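You operate a simulated robot arm through the tools that you are given. There is no shell and no other tool. Be economical: measure what you need, move in short steps, check, and stop when the job is done.

You are at the controls of a simulated robot arm. One attempt, no reset.

TASK
Shut the brown sensor clip in the tester box and plug it in.
Fine: brown plug in the brown socket; the PULSE lamp ends lit.
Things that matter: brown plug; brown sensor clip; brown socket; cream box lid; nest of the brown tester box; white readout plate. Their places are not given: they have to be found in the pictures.

It is judged by the outcome, as a careful person would: the job done as asked, and still so three seconds after it is handed in. It fails if anything else is knocked over, pushed out of place, dropped, spilled or broken.

THE ROBOT
A 7-joint arm with a fingered hand, fixed in place. Base frame: the origin is at the foot of the arm, x ahead of it, y to its left, z up. Readings come in mm, degrees, newtons and seconds.
Its first joint turns from -166.0 to 166.0 degrees. Payload 3.7 kg.
Tool frame: the origin (TCP) lies between the finger pads and is the grasp point; the fingertips stand 25 mm ahead of it; z points along the fingers, y is the line along which they close. Largest opening 88 mm; the body of the gripper starts 29 mm behind the TCP. The gripper is a hand of 5 fingers: y runs from the thumb to the fingers, the wrist lies at [-13, -106, -174] in the tool frame, and closing takes about 1.5 s.
Orientation is told as [roll, pitch, yaw] about the base's x, y, z axes, in that order, counted from this pose: with the fingers straight down and the wrist toward the robot, the tool's x, y and z point along [0, 1, 0], [1, 0, 0] and [0, 0, -1] of the base frame.

THE INTERFACE
- The arm moves only by the tool nudge_tool. Its argument "deltas" is text: rows parted by semicolons, each of 7 numbers parted by spaces: the finger opening in mm, from 0 to 88, then the shift along the tool's x, y, z in mm, then the turn, a rotation vector about the tool's x, y, z in degrees. In form: fingers tx ty tz rx ry rz; .... A call has 1 to 10 rows; each row shifts and turns the commanded pose from where the row before left it, along the tool's axes as they then stand. Each row takes 0.2 s and may step no farther than 50 mm and 8.6 degrees from the row before; otherwise, or with a gripper value out of range, the whole call is refused. A pose out of reach is approached as far as the arm can. The call stops where the force on the tool passes 40 N (or 10 N more than at its start, if that is more) or the arm is blocked; 0.2 s more then pass. The fingers move at their own pace (about 108 mm/s each) and stop on an object; they squeeze with about 33 N. The grip force told is the motor's: it shows also when the fingers shut on nothing. Time passes only in rows, and 0.2 s behind the last, so rows that do not move let the fingers close. It gives the time, the measured TCP pose, the force on the tool (base axes), the opening and the grip force at its end, in the units of the frame above (readings bear some noise), with the torque about the TCP (base axes, N m) and any sound that the robot's microphone picked up.
- Cameras (640 x 400 px; columns grow to the right, rows downward): "scene" is fixed at [219.8, 501.4, 1598.2]; the picture's right is [-0.48, -0.88, 0.00], its down [-0.67, 0.37, -0.65] and it looks along [0.57, -0.31, -0.76] (base axes); focal length 372 px, centre (320, 200). "wrist" rides on the gripper at [59, -79, -105] in the tool frame; the picture's right is [-0.73, 0.32, -0.61], its down [-0.62, -0.68, 0.38] and it looks along [-0.29, 0.66, 0.70] (tool axes); focal length 234 px, centre (320, 200).
- camera(camera): a new picture of that camera. It takes no simulated time.
- grasp_type(shape): the hand has 5 fingers and takes this shape, open, in about a second: jaw (thumb against the fingers, like two jaws); tri (thumb and two fingers); tip (a fingertip pinch); poke (one finger out to press); point (the index stretched); flat (the hand flat); cup (the hand cupped); fist (a fist). The gripper value then closes the fingers along that shape, each until it touches; the sizes above hold for jaw. It gives what a move gives, with no picture.
- point_at(camera, pixels): for up to 12 pixels [column, row] of the newest picture of that camera ("zoom" is the newest enlarged one), the place [x, y, z] in the base frame of the surface seen there, good to about 2 mm. It takes no simulated time.
- zoom(camera, box): a new picture of the part [left, top, right, bottom] of that camera's present view, enlarged. It takes no simulated time.
- job_done(): hands the job in; it is judged then, once.

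Keep the steps short. Do not move on a guess: measure, check each grasp and each placing, and mend mistakes. In all there are 80 turns and 34 pictures (those below and enlarged ones count). Leave the gripper open and the arm clear of the work at the hand-in unless told otherwise, and finish with a single line.

The tools are called after "Request:" as a command line: name --argument value ..., lists and objects as JSON in quotes. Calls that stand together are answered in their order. nudge_tool: Moves the arm, as the interface text tells. Its arguments: {"type":"object","properties":{"deltas":{"type":"string"}},"required":["deltas"]} The other tools are called the same way: grasp_type (shape) gives the hand a shape; camera (camera) takes a picture; point_at (camera, pixels) gives the place of the surface under pixels of a picture; zoom (camera, box) takes an enlarged picture of a part of a camera's view; job_done () hands the job in.

At the start:

```text
time: 0.0
tool_pos: [372.4, 295.5, 1184.1]
ee_rot: [0.0, 0.0, 0.1]
contact_force: [0.1, 0.8, 0.2]
moment: [-0.04, 0.04, 0.0]
grip_width: 87.4
grip_force: 0.0
shape: jaw
```

scene: 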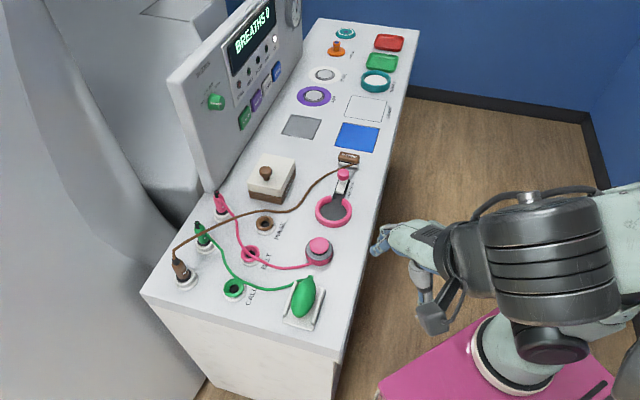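
wrist: 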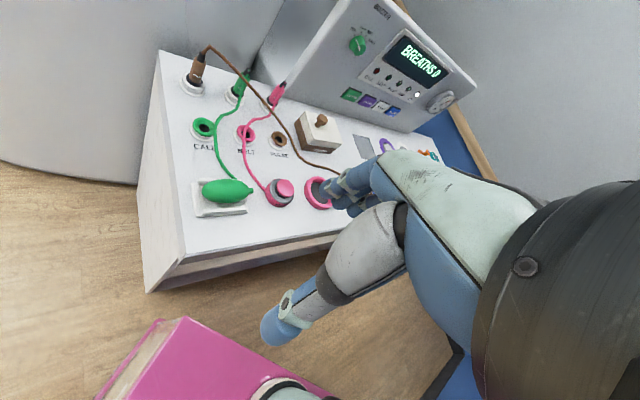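

I see the bench with brown plug near (183,270), brown box with cream lid (270,178), brown clip at (348,158), brown socket (265,223). I'll zoom in for details.

Request:
zoom --camera "scene" --box '[220, 120, 380, 220]'

Request:
zoom --camera "scene" --box '[150, 180, 310, 280]'

Request:
zoom --camera "scene" --box '[190, 0, 350, 130]'

Request:
point_at --camera "scene" --pixels '[[348, 156], [265, 174], [265, 224], [183, 270], [178, 260], [186, 284], [280, 170], [250, 182], [275, 195], [300, 220], [355, 168], [222, 225]]'

```text
4.00 times, centred on (300, 170) of scene
```

zoom: 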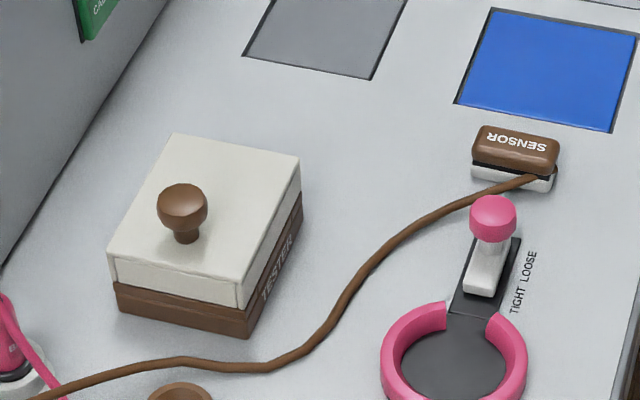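

```text
4.00 times, centred on (230, 230) of scene
```

zoom: 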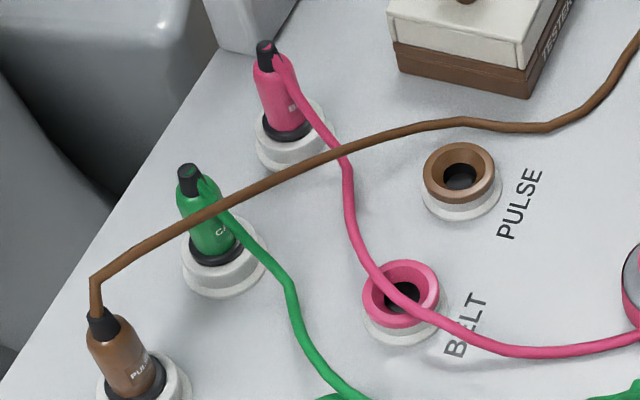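

```text
3.08 times, centred on (270, 65) of scene
```

zoom: 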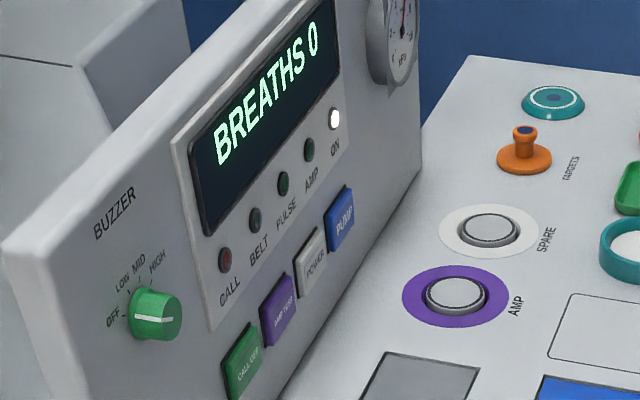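

```text
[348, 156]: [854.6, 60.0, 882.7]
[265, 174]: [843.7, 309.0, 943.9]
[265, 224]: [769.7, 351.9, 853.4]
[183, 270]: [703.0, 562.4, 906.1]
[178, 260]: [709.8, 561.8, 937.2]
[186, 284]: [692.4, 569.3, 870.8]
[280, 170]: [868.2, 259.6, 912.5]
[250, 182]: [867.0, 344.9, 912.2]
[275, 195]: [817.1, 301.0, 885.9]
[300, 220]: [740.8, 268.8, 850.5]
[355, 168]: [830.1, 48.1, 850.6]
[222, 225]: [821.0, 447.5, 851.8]
```

Bench top is at about z=850. I'll measure details of the knob, lid, clip, socket, plug and panel with subpixel points.

Request:
point_at --camera "scene" --pixels '[[265.5, 169], [266, 175.5], [263, 154], [294.5, 160], [248, 184.5], [279.5, 190.5], [281, 204], [249, 197], [295, 169.5], [266.5, 178.5], [260, 170], [271, 170]]'

Request:
point_at --camera "scene" --pixels '[[341, 152.5], [358.5, 157.5], [339, 161], [356, 166], [348.5, 155.5], [340, 164.5], [357.5, 165], [349, 160], [343, 171], [326, 205], [345, 165], [341.5, 186]]'

Request:
point_at --camera "scene" --pixels '[[256, 219], [274, 221.5], [265, 216], [265, 230], [265, 224], [176, 257], [179, 264], [184, 278], [174, 280], [190, 274], [251, 253], [216, 206]]'

Request:
point_at --camera "scene" --pixels '[[200, 150], [172, 85], [210, 190], [280, 100], [300, 40], [300, 125], [335, 130], [360, 135], [320, 160], [300, 180], [330, 250], [240, 215]]'

```text
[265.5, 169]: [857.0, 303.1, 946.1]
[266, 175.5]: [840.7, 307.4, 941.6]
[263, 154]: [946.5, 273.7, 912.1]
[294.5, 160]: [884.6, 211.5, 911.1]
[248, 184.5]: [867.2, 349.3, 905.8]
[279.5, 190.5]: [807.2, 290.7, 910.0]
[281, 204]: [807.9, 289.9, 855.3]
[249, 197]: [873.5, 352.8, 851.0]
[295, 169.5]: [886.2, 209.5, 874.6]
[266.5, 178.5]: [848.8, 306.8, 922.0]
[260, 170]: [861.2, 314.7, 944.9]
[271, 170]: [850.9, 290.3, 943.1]
```

```text
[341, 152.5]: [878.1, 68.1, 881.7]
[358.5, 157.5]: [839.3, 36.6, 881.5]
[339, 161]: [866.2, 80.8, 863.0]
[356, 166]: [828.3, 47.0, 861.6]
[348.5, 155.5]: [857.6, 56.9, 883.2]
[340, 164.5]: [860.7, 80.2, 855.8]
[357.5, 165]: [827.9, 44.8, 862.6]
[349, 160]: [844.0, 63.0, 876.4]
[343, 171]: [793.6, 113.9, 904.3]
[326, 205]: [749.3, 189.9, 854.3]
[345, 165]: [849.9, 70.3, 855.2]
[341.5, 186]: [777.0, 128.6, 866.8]
```

```text
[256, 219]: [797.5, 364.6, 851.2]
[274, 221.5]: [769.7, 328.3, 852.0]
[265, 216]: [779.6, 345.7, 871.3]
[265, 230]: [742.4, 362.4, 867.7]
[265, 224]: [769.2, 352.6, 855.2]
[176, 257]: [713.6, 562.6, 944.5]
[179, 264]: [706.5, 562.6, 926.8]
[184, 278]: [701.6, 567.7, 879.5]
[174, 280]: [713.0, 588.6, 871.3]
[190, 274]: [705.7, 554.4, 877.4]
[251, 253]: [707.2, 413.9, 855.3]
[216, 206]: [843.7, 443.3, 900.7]
```

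```text
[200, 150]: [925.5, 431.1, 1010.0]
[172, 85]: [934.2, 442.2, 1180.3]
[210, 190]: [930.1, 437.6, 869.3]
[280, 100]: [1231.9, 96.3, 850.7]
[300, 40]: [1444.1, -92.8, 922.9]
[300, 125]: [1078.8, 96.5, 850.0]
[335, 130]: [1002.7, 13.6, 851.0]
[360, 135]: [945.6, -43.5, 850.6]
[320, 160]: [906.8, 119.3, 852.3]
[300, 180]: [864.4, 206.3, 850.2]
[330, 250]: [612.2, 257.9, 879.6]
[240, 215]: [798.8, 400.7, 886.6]
```

The bench is turned 45° to the base. The knob, at about (853,304), is off-centre on the lid, so the lid may be hinged at its far right edge. I'll turn the hand 45° so it closes along the bench's long axis.

Request:
nudge_tool --deltas "88 0 0 0 0 0 7.5; 88 0 0 0 0 0 7.5; 88 0 0 0 0 0 7.5; 88 0 0 0 0 0 7.5; 88 0 0 0 0 0 7.5; 88 0 0 0 0 0 7.5"

Request:
nudge_tool --deltas "88 34 34 0 0 0 0; 88 34 34 0 0 0 0; 88 34 34 0 0 0 0; 88 34 34 0 0 0 0; 88 34 34 0 0 0 0; 88 34 34 0 0 0 0; 88 34 34 0 0 0 0; 88 34 34 0 0 0 0"

```text
time: 1.4
tool_pos: [372.1, 295.6, 1184.7]
ee_rot: [0.0, 0.1, -45.0]
contact_force: [-0.9, -1.1, -0.2]
moment: [0.03, 0.0, -0.02]
grip_width: 87.3
grip_force: 0.0
shape: jaw
```

```text
time: 3.2
tool_pos: [751.6, 292.6, 1183.4]
ee_rot: [0.0, -0.1, -44.9]
contact_force: [-0.2, 0.3, 0.3]
moment: [0.03, -0.02, 0.04]
grip_width: 87.5
grip_force: 0.1
shape: jaw
```

Now above the work; continue to over the knob and lower to about z=1040, then look.

Request:
nudge_tool --deltas "88 25 20 0 0 0 0; 88 25 20 0 0 0 0; 88 25 20 0 0 0 0; 88 0 0 45 0 0 0; 88 0 0 45 0 0 0; 88 0 0 45 0 0 0; 88 0 0 0 0 0 0"

Request:
camera --camera "wrist"

Request:
camera --camera "scene"

```text
time: 4.8
tool_pos: [854.3, 303.5, 1047.8]
ee_rot: [0.1, 0.0, -45.0]
contact_force: [2.0, 0.1, 0.6]
moment: [0.0, 0.02, -0.02]
grip_width: 87.6
grip_force: 0.0
shape: jaw
```

```text
28 pictures are left
```

wrist: 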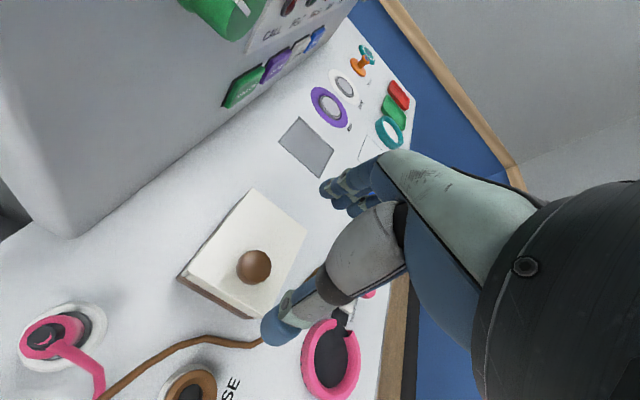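

```text
27 pictures are left
```

scene: 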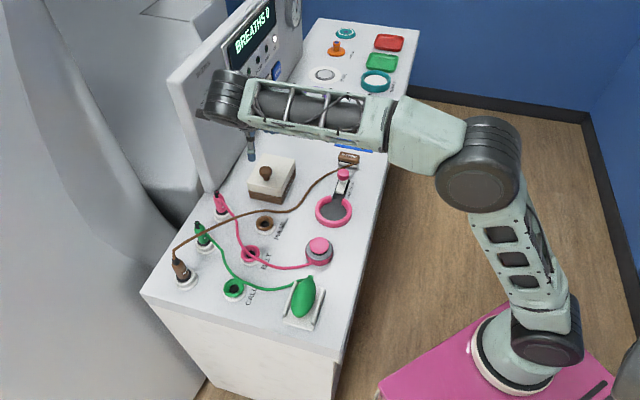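

I'll measure the knob and lid from this closer wrist view.

Request:
point_at --camera "wrist" --pixels '[[253, 265], [238, 265], [269, 268], [253, 250], [256, 189], [307, 233], [180, 277], [250, 318], [243, 230], [190, 395], [178, 280], [251, 283]]'

Request:
zoom --camera "wrist" --box '[160, 170, 352, 340]'

```text
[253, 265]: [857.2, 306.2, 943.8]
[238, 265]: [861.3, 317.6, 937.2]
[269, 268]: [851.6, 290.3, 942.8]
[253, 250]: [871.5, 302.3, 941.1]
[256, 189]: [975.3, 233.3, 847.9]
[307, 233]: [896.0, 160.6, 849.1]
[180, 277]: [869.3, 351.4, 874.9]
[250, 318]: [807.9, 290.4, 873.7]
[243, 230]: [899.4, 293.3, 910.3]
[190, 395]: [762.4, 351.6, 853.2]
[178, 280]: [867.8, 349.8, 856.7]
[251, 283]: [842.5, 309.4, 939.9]
```

```text
2.35 times, centred on (256, 255) of wrist
```

zoom: 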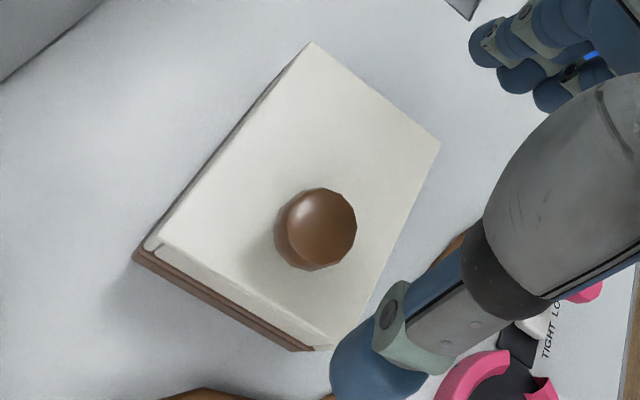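

Knob centre is (857,304), head top 945, lid top 911. I'll descend to TCP z≈941 and close on the knob.

Request:
nudge_tool --deltas "88 2 2 35 0 0 0; 88 0 0 35 0 0 0; 88 0 0 20 0 0 0; 88 0 0 10 0 0 0; 88 0 0 6 0 0 0; 88 0 0 0 0 0 0"

Request:
nudge_tool --deltas "0 0 0 0 0 0 0; 0 0 0 0 0 0 0; 0 0 0 0 0 0 0; 0 0 0 0 0 0 0; 0 0 0 0 0 0 0; 0 0 0 0 0 0 0; 0 0 0 0 0 0 0; 0 0 0 0 0 0 0"

Request:
zoom --camera "scene" --box '[200, 100, 360, 220]'

```text
time: 6.2
tool_pos: [856.2, 307.7, 940.3]
ee_rot: [0.0, 0.1, -44.9]
contact_force: [0.5, 0.6, -0.7]
moment: [0.0, 0.0, -0.04]
grip_width: 87.8
grip_force: 0.1
shape: jaw
```

```text
time: 8.0
tool_pos: [856.4, 307.8, 939.9]
ee_rot: [0.1, 0.0, -44.9]
contact_force: [-1.4, -2.3, 2.7]
moment: [-0.24, -0.12, 0.02]
grip_width: 23.0
grip_force: 32.8
shape: jaw
```

```text
3.33 times, centred on (280, 160) of scene
```

zoom: 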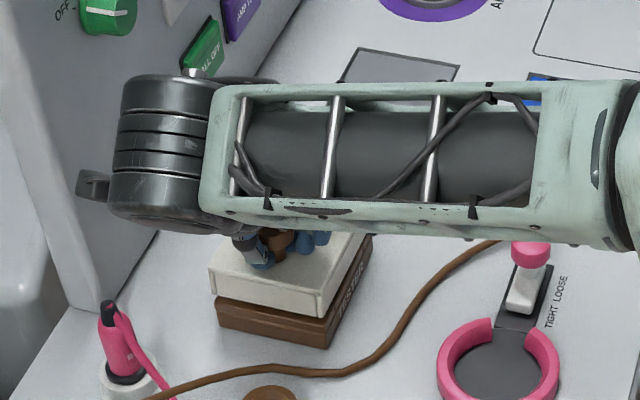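

Knob held at 23 mm. I'll lift gently by 10 mm and read forces to tell whether the lid is hinged.

Request:
nudge_tool --deltas "0 0 0 -3 0 0 0; 0 0 0 -3 0 0 0; 0 0 0 -4 0 0 0; 0 0 0 0 0 0 0"

Request:
camera --camera "wrist"

```text
time: 9.0
tool_pos: [857.9, 306.2, 950.5]
ee_rot: [-0.1, 0.0, -45.0]
contact_force: [11.9, -5.9, -10.9]
moment: [0.1, 0.16, 0.07]
grip_width: 22.0
grip_force: 33.1
shape: jaw
```

```text
24 pictures are left
```

wrist: 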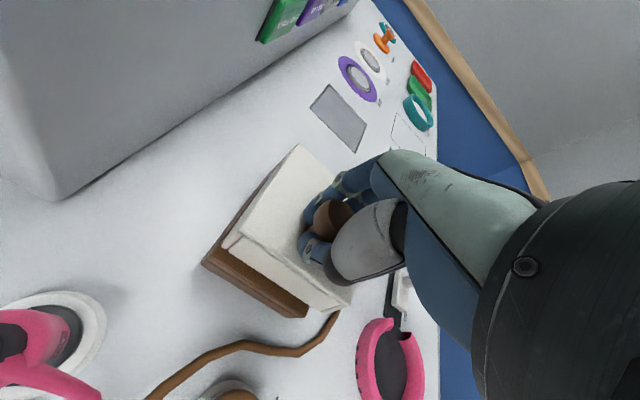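

The lid pivots: its near end rises and the force points toward the far edge, so the hinge is at that edge. I'll follow the arc about the hinge (88 mm ahead, ~55 mm below).

Request:
nudge_tool --deltas "0 0 4 -1 3.5 0 0; 0 0 1 0 3 0 0; 0 0 4.1 -6 4 0 0; 0 0 4.1 -6 4 0 0; 0 0 4.1 -6 4 0 0; 0 0 4.1 -6 4 0 0; 0 0 0 0 0 0 0"

```text
time: 10.6
tool_pos: [874.3, 289.1, 974.3]
ee_rot: [0.0, 22.6, -44.9]
contact_force: [7.2, -4.7, -2.3]
moment: [-0.44, -0.44, 0.14]
grip_width: 22.7
grip_force: 33.5
shape: jaw
```

Forces stay small; I continue along the arc.

Request:
nudge_tool --deltas "0 0 5.3 -7.3 5 0 0; 0 0 5.3 -7.3 5 0 0; 0 0 5.3 -7.3 5 0 0; 0 0 5.3 -7.3 5 0 0; 0 0 0 0 0 0 0"

Request:
camera --camera "scene"

```text
time: 11.8
tool_pos: [898.0, 265.3, 989.1]
ee_rot: [0.1, 42.6, -44.9]
contact_force: [6.4, 1.8, 6.1]
moment: [-0.37, -0.51, 0.05]
grip_width: 22.8
grip_force: 33.8
shape: jaw
```

```text
23 pictures are left
```

scene: 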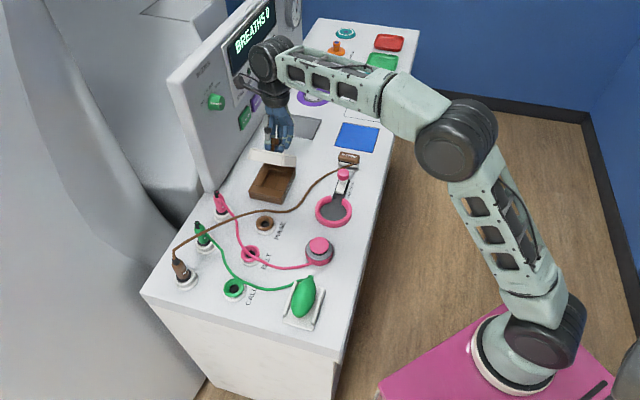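

The lid is opening well (seen at (272,157)). I check the clearance of the wrist from the panel.

Request:
point_at --camera "scene" --pixels '[[262, 55], [240, 82], [248, 85], [275, 95], [235, 100], [262, 85], [270, 157], [272, 180], [230, 60]]'

Request:
nudge_tool --deltas "0 0 5.2 -7.3 5 0 0; 0 0 5.2 -7.3 5 0 0; 0 0 5.2 -7.3 5 0 0; 0 0 5.2 -7.3 5 0 0; 0 0 0 0 0 0 0"

```text
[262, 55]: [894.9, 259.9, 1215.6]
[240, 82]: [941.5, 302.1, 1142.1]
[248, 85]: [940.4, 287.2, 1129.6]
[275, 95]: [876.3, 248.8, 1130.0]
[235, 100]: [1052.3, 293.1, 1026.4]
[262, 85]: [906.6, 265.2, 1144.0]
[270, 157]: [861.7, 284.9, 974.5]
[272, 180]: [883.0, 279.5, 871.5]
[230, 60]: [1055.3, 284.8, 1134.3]
```

```text
time: 13.0
tool_pos: [924.0, 241.1, 991.3]
ee_rot: [0.1, 62.7, -44.8]
contact_force: [8.5, 1.6, 14.0]
moment: [-0.27, -0.48, -0.06]
grip_width: 23.5
grip_force: 33.1
shape: jaw
```

Request:
nudge_tool --deltas "0 0 4.2 -7.5 5 0 0; 0 0 4.6 -7.5 5 0 0; 0 0 4.6 -7.5 5 0 0; 0 0 4.6 -7.5 5 0 0; 0 0 4.6 -7.5 5 0 0; 0 0 4.6 -7.5 5 0 0; 0 0 0 0 0 0 0"

Request:
camera --camera "scene"

```text
time: 14.6
tool_pos: [958.4, 202.9, 975.0]
ee_rot: [178.5, 87.4, 133.6]
contact_force: [23.9, 1.3, 22.4]
moment: [-0.12, -0.37, -0.4]
grip_width: 23.8
grip_force: 33.0
shape: jaw
```

```text
22 pictures are left
```

scene: 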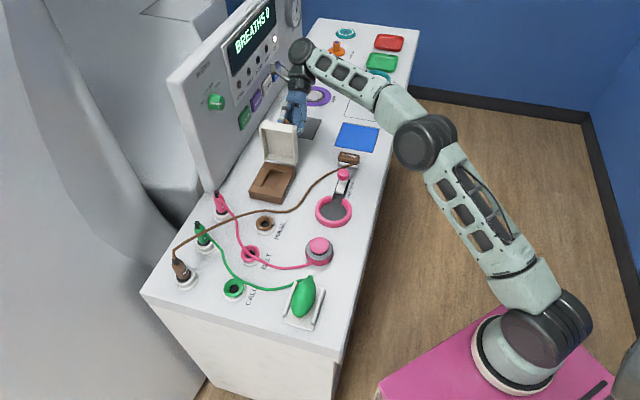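

Request:
zoom --camera "scene" --box '[220, 80, 340, 210]'

Request:
point_at --camera "zoom" --pixels '[[135, 150], [230, 165], [135, 270], [240, 290], [150, 320], [200, 330], [170, 310], [230, 310], [90, 380], [200, 410], [260, 330], [140, 340]]'

```text
3.08 times, centred on (280, 145) of scene
```

zoom: 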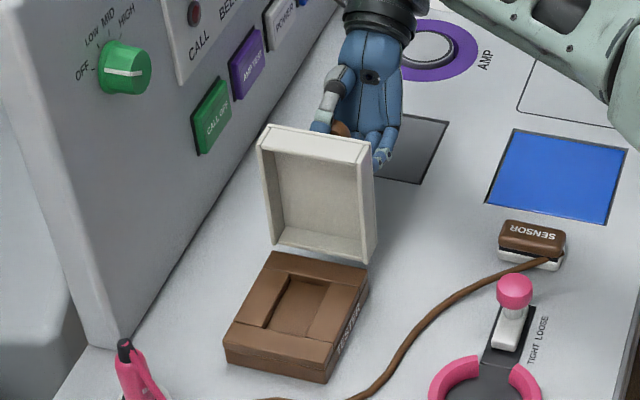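

```text
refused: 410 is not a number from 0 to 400
```

Request:
point_at --camera "zoom" --pixels '[[267, 130], [362, 145], [280, 240], [362, 258], [295, 280], [325, 285], [265, 325], [308, 333], [295, 310], [340, 275], [235, 350], [315, 362]]'

Request:
point_at --camera "zoom" --pixels '[[272, 255], [366, 272], [228, 345], [325, 365], [275, 300], [285, 325], [320, 300], [300, 290], [345, 300], [270, 335], [300, 345], [280, 275]]'

```text
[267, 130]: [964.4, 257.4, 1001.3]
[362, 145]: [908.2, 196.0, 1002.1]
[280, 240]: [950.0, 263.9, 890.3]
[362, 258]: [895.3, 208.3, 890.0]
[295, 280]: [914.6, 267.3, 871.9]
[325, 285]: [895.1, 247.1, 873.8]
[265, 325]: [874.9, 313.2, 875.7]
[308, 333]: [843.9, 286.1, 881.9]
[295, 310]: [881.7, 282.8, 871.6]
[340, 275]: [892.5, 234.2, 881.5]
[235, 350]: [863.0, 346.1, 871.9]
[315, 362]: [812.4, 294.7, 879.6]
```

```text
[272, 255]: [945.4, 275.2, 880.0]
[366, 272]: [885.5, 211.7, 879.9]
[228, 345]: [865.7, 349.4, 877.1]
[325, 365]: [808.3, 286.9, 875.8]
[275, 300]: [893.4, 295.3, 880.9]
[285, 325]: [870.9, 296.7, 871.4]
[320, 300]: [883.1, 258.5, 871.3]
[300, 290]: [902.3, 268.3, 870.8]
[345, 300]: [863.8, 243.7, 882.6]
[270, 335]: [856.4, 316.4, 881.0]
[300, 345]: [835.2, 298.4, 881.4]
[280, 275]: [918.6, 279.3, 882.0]
```

The lid leans about 8° past vertical. I release the knob and back straight off along the tool axis.

Request:
nudge_tool --deltas "50 0 0 0 0 0 0; 60 0 0 0 0 0 0; 60 0 0 0 0 0 0; 60 0 0 -10 0 0 0; 60 0 0 -15 0 0 0; 60 0 0 -20 0 0 0; 60 0 0 -20 0 0 0; 60 0 0 0 0 0 0"

Request:
zoom --camera "scene" --box '[220, 80, 340, 210]'

```text
time: 16.4
tool_pos: [972.0, 191.8, 973.8]
ee_rot: [179.4, 87.5, 134.3]
contact_force: [0.6, -0.1, 0.5]
moment: [0.01, -0.02, 0.02]
grip_width: 60.0
grip_force: 0.1
shape: jaw
out of reach, approached as far as the arm can: row 5, 6, 7
```

```text
3.08 times, centred on (280, 145) of scene
```

zoom: 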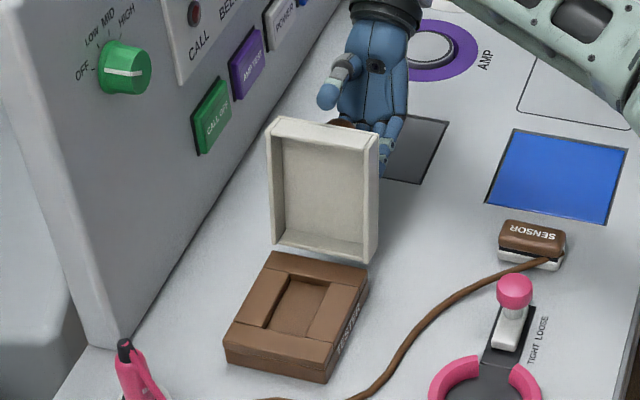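

The lid stays open by itself. Backing straight off is out of reach, so with fingers above and below the knob I slide sideways toward the front (tool -x).

Request:
nudge_tool --deltas "70 -10 0 0 0 0 0; 70 -15 0 0 0 0 0; 70 -20 0 0 0 0 0; 70 -20 0 0 0 0 0; 70 -20 0 0 0 0 0; 70 -20 0 0 0 0 0; 70 0 0 0 0 0 0"

Request:
zoom --camera "scene" --box '[220, 40, 400, 210]'

```text
time: 18.0
tool_pos: [894.9, 115.3, 974.8]
ee_rot: [-179.8, 87.5, 135.2]
contact_force: [-0.2, -0.3, -0.1]
moment: [0.0, -0.04, -0.01]
grip_width: 69.9
grip_force: 0.0
shape: jaw
```

```text
2.35 times, centred on (310, 125) of scene
```

zoom: 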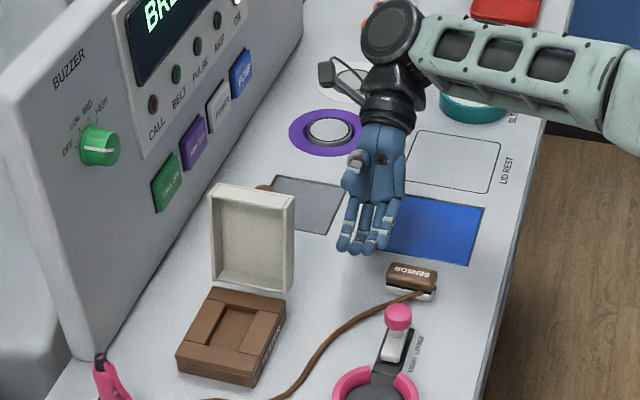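

The hand is clear. I rise and turn the hand back to pointing down.

Request:
nudge_tool --deltas "70 0 -40 0 0 0 0; 70 0 -40 0 -4 0 0; 70 0 0 0 -8 0 0; 70 0 0 0 -8 0 0; 70 0 0 0 -8 0 0; 70 0 0 0 -8 0 0; 70 0 0 0 -8 0 0; 70 0 0 0 -8 0 0; 70 0 0 0 -8 0 0; 70 0 0 0 -8 0 0"

Request:
nudge_tool --deltas "70 0 0 0 -8 0 0; 70 0 0 0 -8 0 0; 70 0 0 0 -8 0 0; 70 0 0 0 0 0 0"

```text
time: 20.2
tool_pos: [897.3, 113.1, 1056.1]
ee_rot: [0.0, 24.4, -45.0]
contact_force: [0.9, 0.6, 0.2]
moment: [0.02, 0.02, -0.04]
grip_width: 69.8
grip_force: 0.2
shape: jaw
```

```text
time: 21.2
tool_pos: [896.4, 113.8, 1056.1]
ee_rot: [0.0, 0.4, -45.0]
contact_force: [0.7, -0.5, -0.6]
moment: [-0.01, 0.0, -0.01]
grip_width: 69.9
grip_force: 0.1
shape: jaw
```

Move over the clip at about (852,57), staying high, and look.

Request:
nudge_tool --deltas "70 -36 5 0 0 0 0; 70 -36 5 20 0 0 0; 70 0 0 30 0 0 0; 70 0 0 0 0 0 0"

Request:
camera --camera "wrist"

Request:
zoom --camera "scene" --box '[230, 110, 390, 210]'

```text
time: 22.2
tool_pos: [852.9, 56.8, 1003.6]
ee_rot: [-0.1, 0.5, -45.0]
contact_force: [-0.1, 0.3, -0.3]
moment: [0.0, -0.01, 0.03]
grip_width: 69.7
grip_force: 0.1
shape: jaw
```

```text
18 pictures are left
```

wrist: 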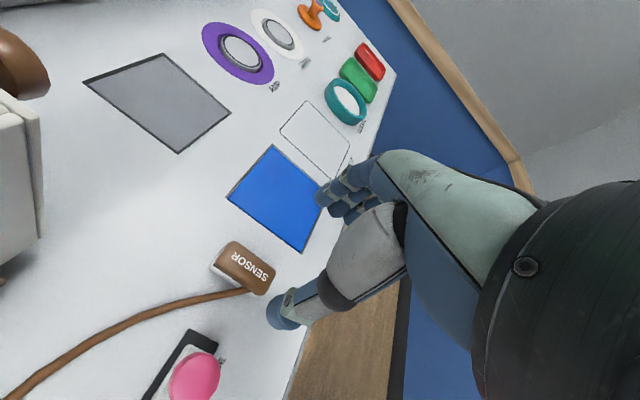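

```text
4.00 times, centred on (310, 160) of scene
```

zoom: 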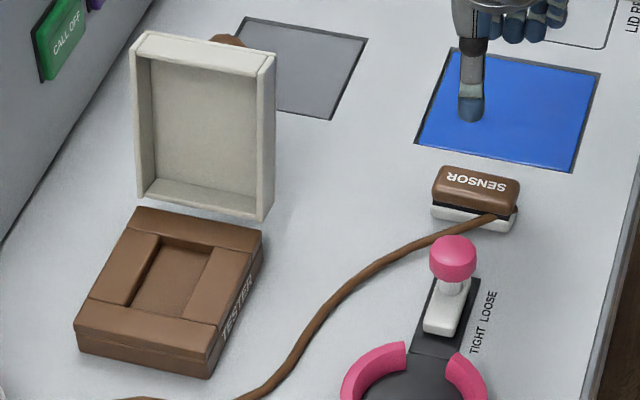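

I measure the nest rim and the clip precisely.

Request:
point_at --camera "zoom" --pixels '[[158, 236], [125, 305], [213, 246], [183, 326], [127, 309], [205, 268], [190, 300], [165, 243], [208, 249], [140, 300], [178, 315], [187, 232]]'

Request:
point_at --camera "wrist" --pixels '[[229, 243], [273, 268], [217, 263], [261, 290], [245, 267], [213, 271], [255, 293], [234, 283], [246, 290], [230, 295], [196, 303], [160, 312]]'

Request:
point_at --camera "zoom" --pixels '[[445, 168], [518, 183], [435, 192], [510, 205], [432, 210], [508, 230], [514, 212], [495, 215], [470, 226], [460, 230], [400, 258], [350, 295]]'

```text
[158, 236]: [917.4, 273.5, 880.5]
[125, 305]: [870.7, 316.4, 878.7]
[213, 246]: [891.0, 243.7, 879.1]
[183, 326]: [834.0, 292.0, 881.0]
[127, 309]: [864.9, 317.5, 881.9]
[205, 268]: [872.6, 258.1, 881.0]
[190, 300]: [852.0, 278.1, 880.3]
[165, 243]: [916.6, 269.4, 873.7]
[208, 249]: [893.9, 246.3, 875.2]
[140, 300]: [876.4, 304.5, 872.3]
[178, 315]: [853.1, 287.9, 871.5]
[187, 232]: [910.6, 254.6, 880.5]
```

```text
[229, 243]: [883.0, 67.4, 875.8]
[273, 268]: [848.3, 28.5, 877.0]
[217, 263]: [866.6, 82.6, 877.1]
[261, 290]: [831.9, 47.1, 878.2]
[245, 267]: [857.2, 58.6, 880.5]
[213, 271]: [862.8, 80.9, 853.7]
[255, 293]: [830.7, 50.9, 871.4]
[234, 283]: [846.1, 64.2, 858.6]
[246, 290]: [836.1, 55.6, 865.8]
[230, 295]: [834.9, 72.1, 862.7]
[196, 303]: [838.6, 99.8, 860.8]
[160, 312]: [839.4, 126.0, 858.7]
```

```text
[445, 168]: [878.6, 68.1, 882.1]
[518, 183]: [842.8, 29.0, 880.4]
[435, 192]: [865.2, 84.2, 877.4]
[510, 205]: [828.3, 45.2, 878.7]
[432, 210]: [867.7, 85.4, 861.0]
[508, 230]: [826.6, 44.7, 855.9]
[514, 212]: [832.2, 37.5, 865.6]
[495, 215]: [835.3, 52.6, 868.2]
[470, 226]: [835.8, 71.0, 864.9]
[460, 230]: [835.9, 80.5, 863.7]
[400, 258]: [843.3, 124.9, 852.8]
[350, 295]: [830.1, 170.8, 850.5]
```

Findings in bench axes:
- **Nest:** 38 wide and 67 long along the bench, 10 deep.
- **Clip:** about 57×27×32, lying across the bench with its cable at the front end, so it must turn 90°.

I want its cable end facing the plugs, with my wrist on the front side when placing. That means taking it with the hand turned half round, so I turn now.

Request:
nudge_tool --deltas "70 0 0 0 0 0 -8.5; 70 0 0 0 0 0 -8.5; 70 0 0 0 0 0 -8.5; 70 0 0 0 0 0 -8.5; 70 0 0 0 0 0 -8.5; 70 0 0 0 0 0 -8.5; 70 0 0 0 0 0 -8.5; 70 0 0 0 0 0 -8.5; 70 0 0 0 0 0 -8.5; 70 0 0 0 0 0 -8.5"

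Request:
nudge_tool --deltas "70 0 0 0 0 0 -8.5; 70 0 0 0 0 0 -8.5; 70 0 0 0 0 0 -8.5; 70 0 0 0 0 0 -8.5; 70 0 0 0 0 0 -8.5; 70 0 0 0 0 0 -8.5; 70 0 0 0 0 0 -8.5; 70 0 0 0 0 0 -8.5; 70 0 0 0 0 0 -8.5; 70 0 0 0 0 0 -8.5"

Request:
nudge_tool --deltas "70 0 0 0 0 0 -8.5; 70 0 0 0 0 0 -1.5; 70 0 0 0 0 0 0"

Request:
camera --camera "wrist"

```text
time: 24.4
tool_pos: [852.0, 55.7, 1004.6]
ee_rot: [0.5, 0.0, 40.2]
contact_force: [1.0, 0.4, 0.2]
moment: [-0.01, -0.01, 0.0]
grip_width: 69.8
grip_force: 0.0
shape: jaw
```

```text
time: 26.6
tool_pos: [854.1, 54.6, 1005.2]
ee_rot: [0.1, -0.5, 125.0]
contact_force: [-0.7, -0.6, 0.9]
moment: [0.03, 0.01, 0.01]
grip_width: 69.7
grip_force: 0.1
shape: jaw
```

```text
time: 27.4
tool_pos: [853.0, 56.9, 1004.9]
ee_rot: [0.0, -0.5, 135.0]
contact_force: [0.0, 0.5, 0.5]
moment: [0.05, 0.01, 0.02]
grip_width: 69.9
grip_force: 0.0
shape: jaw
```

```text
16 pictures are left
```

wrist: 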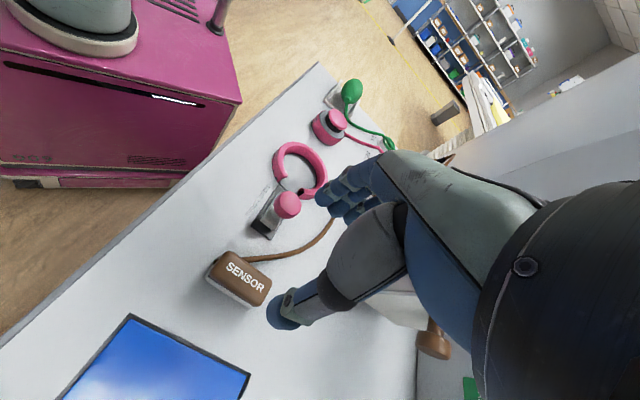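

Orientation reached. I shift slightly to centre on the clip and lower to TCP z≈889 (tips about 14 mm above the table).

Request:
nudge_tool --deltas "70 -3.5 -3 35 0 0 0; 70 0 0 35 0 0 0; 70 0 0 25 0 0 0; 70 0 0 15 0 0 0; 70 0 0 6 0 0 0; 70 0 0 0 0 0 0"

Request:
nudge_tool --deltas "45 0 0 0 0 0 0; 30 0 0 0 0 0 0; 15 0 0 0 0 0 0; 0 0 0 0 0 0 0; 0 0 0 0 0 0 0; 0 0 0 0 0 0 0; 0 0 0 0 0 0 0; 0 0 0 0 0 0 0"

Request:
camera --camera "wrist"

```text
time: 28.8
tool_pos: [857.0, 57.2, 889.4]
ee_rot: [0.1, -0.5, 135.0]
contact_force: [0.0, 0.0, 0.2]
moment: [0.01, 0.01, 0.01]
grip_width: 69.7
grip_force: 0.1
shape: jaw
```

```text
time: 30.6
tool_pos: [857.4, 58.7, 890.9]
ee_rot: [0.0, -0.6, 135.1]
contact_force: [-0.4, -0.7, -1.2]
moment: [0.0, 0.01, -0.01]
grip_width: 22.9
grip_force: 32.9
shape: jaw
```

```text
15 pictures are left
```

wrist: 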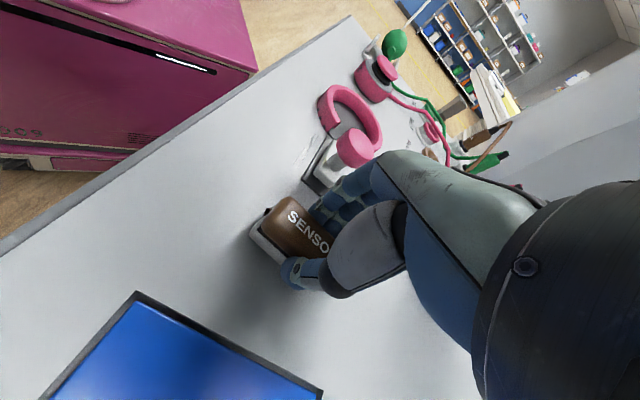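

Clip held at 23 mm. Lift it and verify.

Request:
nudge_tool --deltas "0 0 0 -10 0 0 0; 0 0 0 -20 0 0 0; 0 0 0 -30 0 0 0; 0 0 0 -40 0 0 0; 0 0 0 0 0 0 0"

Request:
camera --camera "wrist"

```text
time: 31.8
tool_pos: [858.0, 56.5, 991.5]
ee_rot: [-0.1, -0.5, 135.0]
contact_force: [0.4, -1.0, -1.0]
moment: [-0.01, 0.0, -0.01]
grip_width: 22.5
grip_force: 33.0
shape: jaw
```

```text
14 pictures are left
```

wrist: 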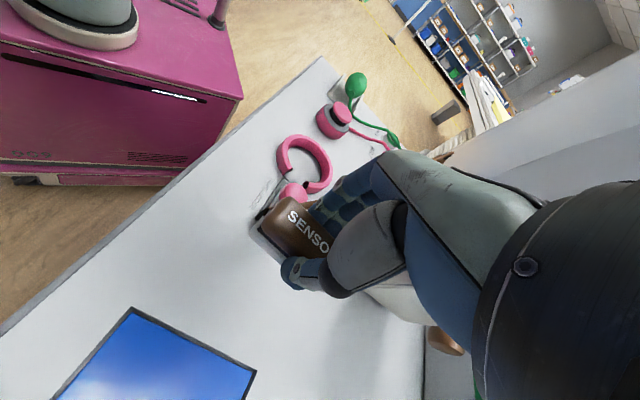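

The clip is held firmly. Turn it 90° here, clear of the box, so its cable end faces +v.

Request:
nudge_tool --deltas "0 0 0 -3 0 0 8.5; 0 0 0 -3 0 0 8.5; 0 0 0 -3 0 0 8.5; 0 0 0 -3 0 0 8.5; 0 0 0 -3 0 0 8.5; 0 0 0 0 0 0 8.5; 0 0 0 0 0 0 8.5; 0 0 0 0 0 0 8.5; 0 0 0 0 0 0 8.5; 0 0 0 0 0 0 8.5"

Request:
nudge_tool --deltas "0 0 0 0 0 0 5; 0 36 0 0 0 0 0; 0 36 0 0 0 0 0; 0 36 0 0 0 0 0; 0 36 0 0 0 0 0; 0 0 0 0 0 0 0"

```text
time: 34.0
tool_pos: [857.2, 54.2, 1003.5]
ee_rot: [0.6, 0.1, 49.9]
contact_force: [0.4, 0.4, -0.4]
moment: [-0.01, -0.02, -0.05]
grip_width: 22.8
grip_force: 33.1
shape: jaw
```

```text
time: 35.4
tool_pos: [757.1, 156.3, 1007.7]
ee_rot: [0.5, 0.0, 45.1]
contact_force: [0.1, 0.7, 0.1]
moment: [-0.02, 0.02, 0.01]
grip_width: 22.7
grip_force: 32.8
shape: jaw
```

Now move toward the panel over the nest.

Request:
nudge_tool --deltas "0 0 45 0 0 0 0; 0 0 45 0 0 0 0; 0 0 45 0 0 0 0; 0 0 39 0 0 0 0; 0 0 0 20 0 0 0; 0 0 0 20 0 0 0; 0 0 0 0 0 0 0"

Request:
camera --camera "wrist"

Request:
zoom --camera "scene" --box '[220, 110, 340, 210]'

```text
time: 37.0
tool_pos: [879.0, 280.7, 968.2]
ee_rot: [0.6, -0.1, 45.1]
contact_force: [-0.3, -0.1, -1.2]
moment: [-0.04, -0.02, 0.03]
grip_width: 22.8
grip_force: 32.7
shape: jaw
```

```text
13 pictures are left
```

wrist: 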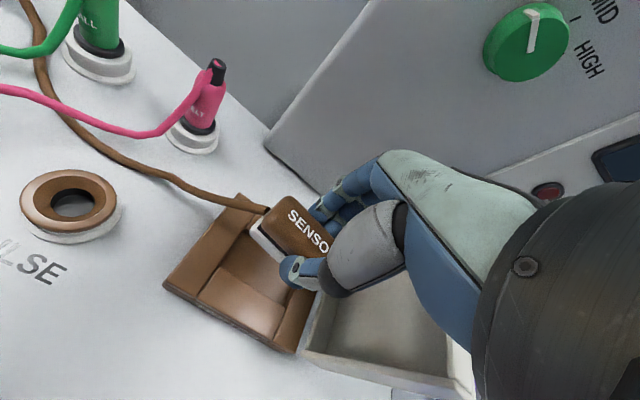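

```text
4.00 times, centred on (280, 160) of scene
```

zoom: 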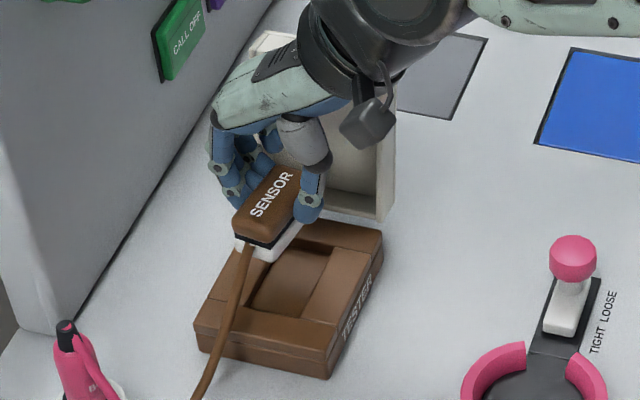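

Request:
point_at --camera "zoom" --pixels '[[236, 222], [268, 238], [238, 248], [268, 260], [272, 195], [255, 240], [297, 228]]'

Request:
point_at --camera "wrist" --pixels '[[270, 208], [255, 226], [285, 198], [252, 235], [278, 262], [262, 222], [300, 205], [275, 255]]'

```text
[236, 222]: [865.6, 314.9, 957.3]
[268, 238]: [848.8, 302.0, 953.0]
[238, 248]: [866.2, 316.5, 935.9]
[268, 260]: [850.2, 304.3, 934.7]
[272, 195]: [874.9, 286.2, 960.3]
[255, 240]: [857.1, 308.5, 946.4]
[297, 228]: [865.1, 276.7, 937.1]
```

```text
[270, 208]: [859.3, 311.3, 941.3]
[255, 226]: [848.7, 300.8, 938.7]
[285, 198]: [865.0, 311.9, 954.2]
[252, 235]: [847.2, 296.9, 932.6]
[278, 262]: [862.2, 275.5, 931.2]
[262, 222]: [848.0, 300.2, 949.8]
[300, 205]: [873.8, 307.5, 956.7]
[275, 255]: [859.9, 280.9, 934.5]
```

The cable end sits near t=-388, so I need about 10 mm toward the lid. I check the clip's angle using the text line along its axis.

Request:
point_at --camera "zoom" --pixels '[[255, 213], [289, 177], [240, 212], [252, 196], [266, 179], [272, 230], [284, 212], [292, 198], [275, 255], [290, 236]]'

Request:
point_at --camera "wrist" --pixels '[[291, 214], [322, 246], [264, 226], [275, 238], [285, 248], [254, 236], [265, 246], [272, 252]]'

```text
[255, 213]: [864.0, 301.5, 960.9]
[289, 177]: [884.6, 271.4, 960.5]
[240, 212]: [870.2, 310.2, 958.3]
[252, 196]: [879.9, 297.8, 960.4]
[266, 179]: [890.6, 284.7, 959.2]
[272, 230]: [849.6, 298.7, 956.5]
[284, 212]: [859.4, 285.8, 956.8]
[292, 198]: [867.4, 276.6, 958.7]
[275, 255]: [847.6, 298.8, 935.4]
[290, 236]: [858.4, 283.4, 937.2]
```

```text
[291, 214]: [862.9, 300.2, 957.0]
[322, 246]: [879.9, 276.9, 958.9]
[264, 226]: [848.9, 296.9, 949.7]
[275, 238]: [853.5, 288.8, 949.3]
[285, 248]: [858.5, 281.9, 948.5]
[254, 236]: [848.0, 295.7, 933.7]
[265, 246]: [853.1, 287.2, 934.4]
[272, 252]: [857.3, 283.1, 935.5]
```

The clip is skewed about 9° in the hand relative to the nest. I turn it back 8.5°, shift 11 mm toward the lid, and lower to just above the rim.

Request:
nudge_tool --deltas "0 -5.5 -1 0 0 0 0; 0 -5.5 -0.5 0 0 0 0; 0 0 0 0 0 0 -8.5; 0 0 0 20 0 0 0; 0 0 0 18 0 0 0; 0 0 0 0 0 0 0"

Request:
zoom --camera "scene" --box '[230, 130, 326, 210]'

Request:
camera --camera "wrist"

```text
time: 38.4
tool_pos: [884.6, 271.3, 928.6]
ee_rot: [0.5, -0.1, 53.4]
contact_force: [-0.2, -0.3, -0.2]
moment: [0.03, 0.02, 0.0]
grip_width: 22.7
grip_force: 33.1
shape: jaw
```

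```text
5.00 times, centred on (278, 170) of scene
```

zoom: 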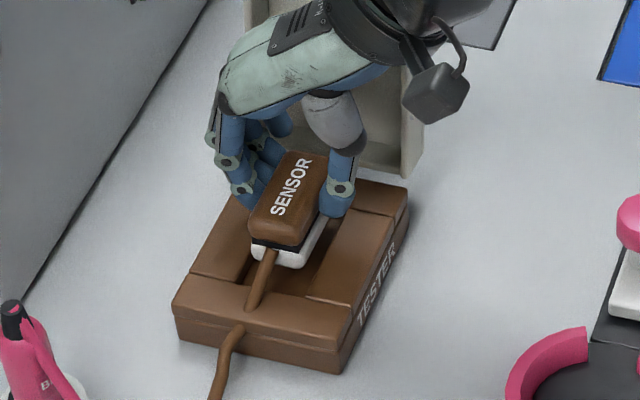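

```text
10 pictures are left
```

wrist: 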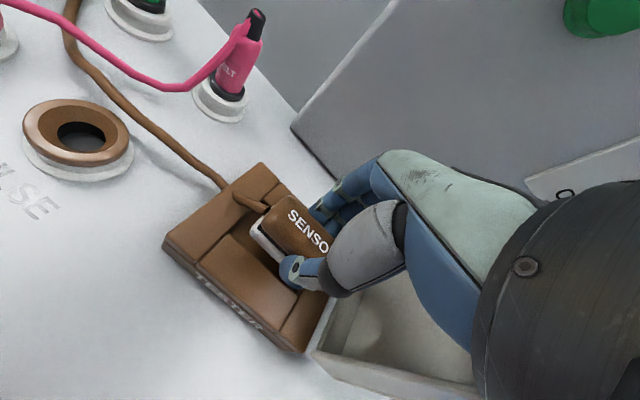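

Request:
point_at --camera "zoom" --pixels '[[253, 250], [305, 266], [254, 205], [283, 158], [305, 240], [320, 212], [246, 285], [312, 298], [350, 210], [303, 267], [322, 235], [240, 283]]'

Request:
point_at --camera "wrist" --pixels '[[252, 222], [282, 258], [260, 234], [268, 215], [232, 236], [205, 268], [280, 328], [248, 203], [240, 240], [298, 225], [284, 200], [250, 300]]'

```text
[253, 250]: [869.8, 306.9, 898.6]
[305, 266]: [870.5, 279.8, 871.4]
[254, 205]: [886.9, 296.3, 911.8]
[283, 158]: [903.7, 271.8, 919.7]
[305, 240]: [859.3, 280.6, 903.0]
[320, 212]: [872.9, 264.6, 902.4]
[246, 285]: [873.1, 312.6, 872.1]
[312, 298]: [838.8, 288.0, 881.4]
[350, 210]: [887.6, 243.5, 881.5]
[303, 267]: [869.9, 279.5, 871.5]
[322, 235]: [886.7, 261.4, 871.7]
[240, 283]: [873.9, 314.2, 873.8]
```

```text
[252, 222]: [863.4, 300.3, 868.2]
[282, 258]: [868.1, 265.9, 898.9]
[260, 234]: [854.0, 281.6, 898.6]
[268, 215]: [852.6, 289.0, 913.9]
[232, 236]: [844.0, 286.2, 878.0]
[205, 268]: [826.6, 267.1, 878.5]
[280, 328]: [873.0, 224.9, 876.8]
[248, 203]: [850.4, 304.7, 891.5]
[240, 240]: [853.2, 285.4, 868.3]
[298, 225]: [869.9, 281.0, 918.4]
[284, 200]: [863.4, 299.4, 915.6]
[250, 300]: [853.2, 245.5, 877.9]
```

The clip is centred over the nest, with a few mm of gap on each side. Lower slowly in small steps watching force.

Request:
nudge_tool --deltas "0 0 0 4 0 0 0; 0 0 0 4 0 0 0; 0 0 0 3 0 0 0; 0 0 0 2 0 0 0; 0 0 0 2 0 0 0; 0 0 0 0 0 0 0"

```text
time: 39.8
tool_pos: [883.8, 273.4, 911.9]
ee_rot: [0.5, -0.1, 53.5]
contact_force: [-0.1, -0.5, 0.1]
moment: [0.0, -0.01, 0.01]
grip_width: 22.5
grip_force: 33.0
shape: jaw
```

Request:
nudge_tool --deltas "0 0 0 1.5 0 0 0; 0 0 0 1.5 0 0 0; 0 0 0 0 0 0 0"

Request:
zoom --camera "scene" --box '[230, 130, 326, 210]'

```text
time: 40.6
tool_pos: [885.2, 273.6, 909.0]
ee_rot: [0.5, -0.1, 53.5]
contact_force: [0.0, 1.1, 5.7]
moment: [0.05, -0.05, 0.01]
grip_width: 22.5
grip_force: 33.2
shape: jaw
```

```text
5.00 times, centred on (278, 170) of scene
```

zoom: 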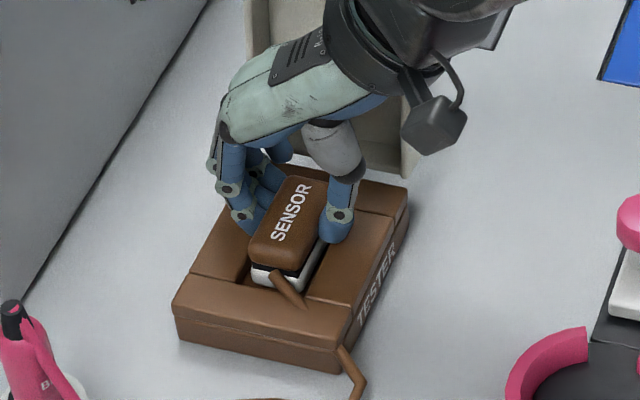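

The clip sits in the nest (contact 5.7 N). Release and lift straight up.

Request:
nudge_tool --deltas "30 0 0 0 0 0 0; 45 0 0 0 0 0 0; 50 0 0 0 0 0 0; 50 0 0 -10 0 0 0; 50 0 0 -30 0 0 0; 50 0 0 -40 0 0 0; 50 0 -40 -20 0 0 0; 50 0 -45 0 0 0 0; 50 0 -45 0 0 0 0; 50 0 0 0 0 0 0"

Request:
zoom --camera "scene" --box '[160, 120, 320, 290]'

```text
time: 42.8
tool_pos: [805.0, 163.2, 1010.2]
ee_rot: [0.5, -0.1, 53.6]
contact_force: [-0.4, -0.2, 0.2]
moment: [0.01, 0.02, 0.0]
grip_width: 49.7
grip_force: 0.0
shape: jaw
```

```text
2.35 times, centred on (240, 205) of scene
```

zoom: 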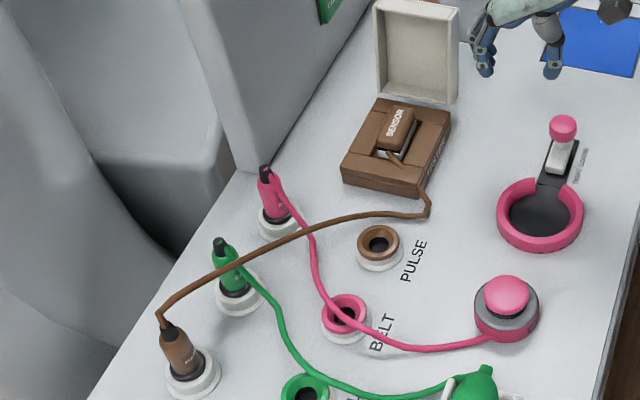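

The clip lies in the nest, and the cable runs freely to the plug. To shut the lid gently, I'll regrip the knob from behind by retracing my earlier path. First I rise and turn back to yaw -45.

Request:
nudge_tool --deltas "60 0 0 -25 0 0 8.5; 60 0 0 -25 0 0 8.5; 60 0 0 0 0 0 8.5; 60 0 0 0 0 0 8.5; 60 0 0 0 0 0 8.5; 60 0 0 0 0 0 8.5; 60 0 0 0 0 0 8.5; 60 0 0 0 0 0 8.5; 60 0 0 0 0 0 8.5; 60 0 0 0 0 0 8.5"

Request:
nudge_tool --deltas "70 0 0 0 0 0 8.5; 70 0 0 0 0 0 5; 70 0 48 0 0 0 0; 70 0 48 0 0 0 0; 70 25 0 0 0 0 0; 70 0 0 0 0 0 0"

```text
time: 45.0
tool_pos: [810.4, 167.3, 1059.1]
ee_rot: [0.1, 0.4, -31.7]
contact_force: [-0.7, -0.4, -0.1]
moment: [0.0, -0.04, 0.0]
grip_width: 59.5
grip_force: 0.1
shape: jaw
```

```text
time: 46.4
tool_pos: [896.7, 117.3, 1059.2]
ee_rot: [-0.1, 0.5, -44.9]
contact_force: [-1.4, 0.8, 0.1]
moment: [-0.04, 0.01, -0.01]
grip_width: 69.8
grip_force: 0.1
shape: jaw
```

Tilt the hand to horizontal again.

Request:
nudge_tool --deltas "70 0 0 0 8.5 0 0; 70 0 0 0 8.5 0 0; 70 0 0 0 8.5 0 0; 70 0 0 0 8.5 0 0; 70 0 0 0 8.5 0 0; 70 0 0 0 8.5 0 0; 70 0 0 0 8.5 0 0; 70 0 0 0 8.5 0 0; 70 0 0 0 8.5 0 0; 70 0 0 0 8.5 0 0"

Request:
nudge_tool --deltas "70 0 0 0 7 0 0; 70 0 27 0 0 0 0; 70 0 27 0 0 0 0; 70 0 27 0 0 0 0; 70 0 0 0 0 0 0"

Request:
camera --camera "wrist"

```text
time: 48.6
tool_pos: [893.5, 116.9, 1058.0]
ee_rot: [0.9, 85.6, -43.8]
contact_force: [-0.1, 0.2, 0.5]
moment: [-0.02, 0.01, 0.0]
grip_width: 70.0
grip_force: 0.0
shape: jaw
```

```text
time: 49.8
tool_pos: [894.1, 119.8, 976.3]
ee_rot: [179.9, 87.5, 135.0]
contact_force: [-0.1, 0.1, 0.3]
moment: [0.0, 0.0, 0.02]
grip_width: 70.0
grip_force: 0.1
shape: jaw
```

```text
7 pictures are left
```

wrist: 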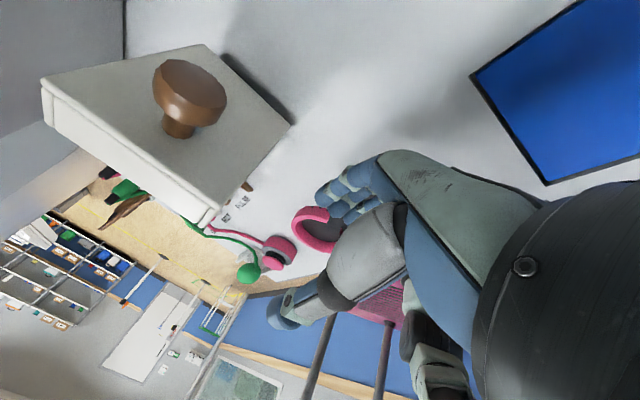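

Request:
point_at --camera "wrist" --pixels '[[195, 92], [160, 68], [225, 108], [178, 122], [185, 70], [165, 110], [60, 90], [200, 205], [220, 170], [285, 125], [140, 110], [200, 55]]'

```text
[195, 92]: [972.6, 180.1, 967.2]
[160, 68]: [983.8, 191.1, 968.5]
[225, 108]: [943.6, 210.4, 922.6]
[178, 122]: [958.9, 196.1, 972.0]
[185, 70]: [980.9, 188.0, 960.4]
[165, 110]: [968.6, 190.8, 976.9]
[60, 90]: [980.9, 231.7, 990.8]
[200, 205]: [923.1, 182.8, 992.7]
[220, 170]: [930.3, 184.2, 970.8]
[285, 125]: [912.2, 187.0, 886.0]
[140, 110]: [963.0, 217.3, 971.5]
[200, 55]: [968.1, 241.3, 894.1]
```

The knob is at about s=817, t=-552, z=966, and the lid leans about 10° back. I align the tilt, drop 10 mm and back off 8 mm, then slide sideways so the fingers straddle the knob.

Request:
nudge_tool --deltas "75 0 10 -8 0 0 0; 75 0 0 0 7 0 0; 75 25 0 0 0 0 0; 75 25 0 0 0 0 0; 75 25 0 0 0 0 0; 75 26 0 0 0 0 0; 75 0 0 0 0 0 0"

Request:
camera --camera "wrist"

```text
time: 51.4
tool_pos: [969.3, 184.6, 965.4]
ee_rot: [179.8, 80.5, 134.7]
contact_force: [-0.2, 0.4, 0.1]
moment: [-0.04, -0.01, 0.02]
grip_width: 74.8
grip_force: 0.1
shape: jaw
```

```text
6 pictures are left
```

wrist: 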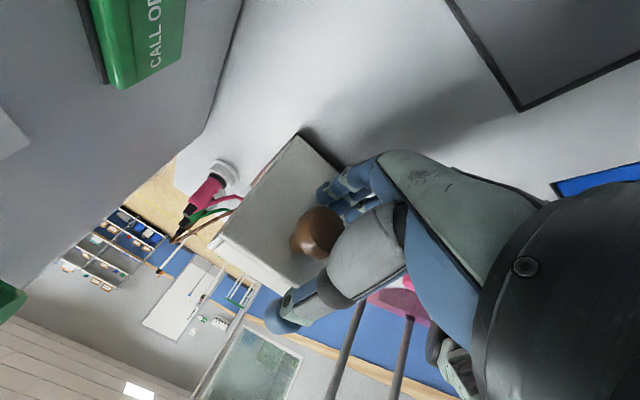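

The knob lies between thumb and fingers. Advance 13 mm and close.

Request:
nudge_tool --deltas "75 0 0 7 0 0 0; 75 0 0 6 0 0 0; 40 0 0 0 0 0 0; 10 0 0 0 0 0 0; 0 0 0 0 0 0 0; 0 0 0 0 0 0 0; 0 0 0 0 0 0 0; 0 0 0 0 0 0 0; 0 0 0 0 0 0 0"

```text
time: 53.4
tool_pos: [959.2, 193.3, 969.7]
ee_rot: [180.0, 80.5, 135.0]
contact_force: [2.1, -6.2, -0.5]
moment: [-0.35, -0.28, -0.09]
grip_width: 14.7
grip_force: 32.3
shape: jaw
```

Grip holds (14.7 mm, probably on the knob's neck). I start closing along the reversed arc.

Request:
nudge_tool --deltas "0 0 -4.1 8.2 -5 0 0; 0 0 -4.1 8.2 -5 0 0; 0 0 -4.1 8.2 -5 0 0; 0 0 -4.1 8.2 -5 0 0; 0 0 0 0 0 0 0"

```text
time: 54.6
tool_pos: [935.9, 216.5, 985.4]
ee_rot: [-0.1, 79.3, -45.2]
contact_force: [0.9, -4.7, -3.9]
moment: [-0.32, -0.34, -0.13]
grip_width: 14.8
grip_force: 33.2
shape: jaw
```

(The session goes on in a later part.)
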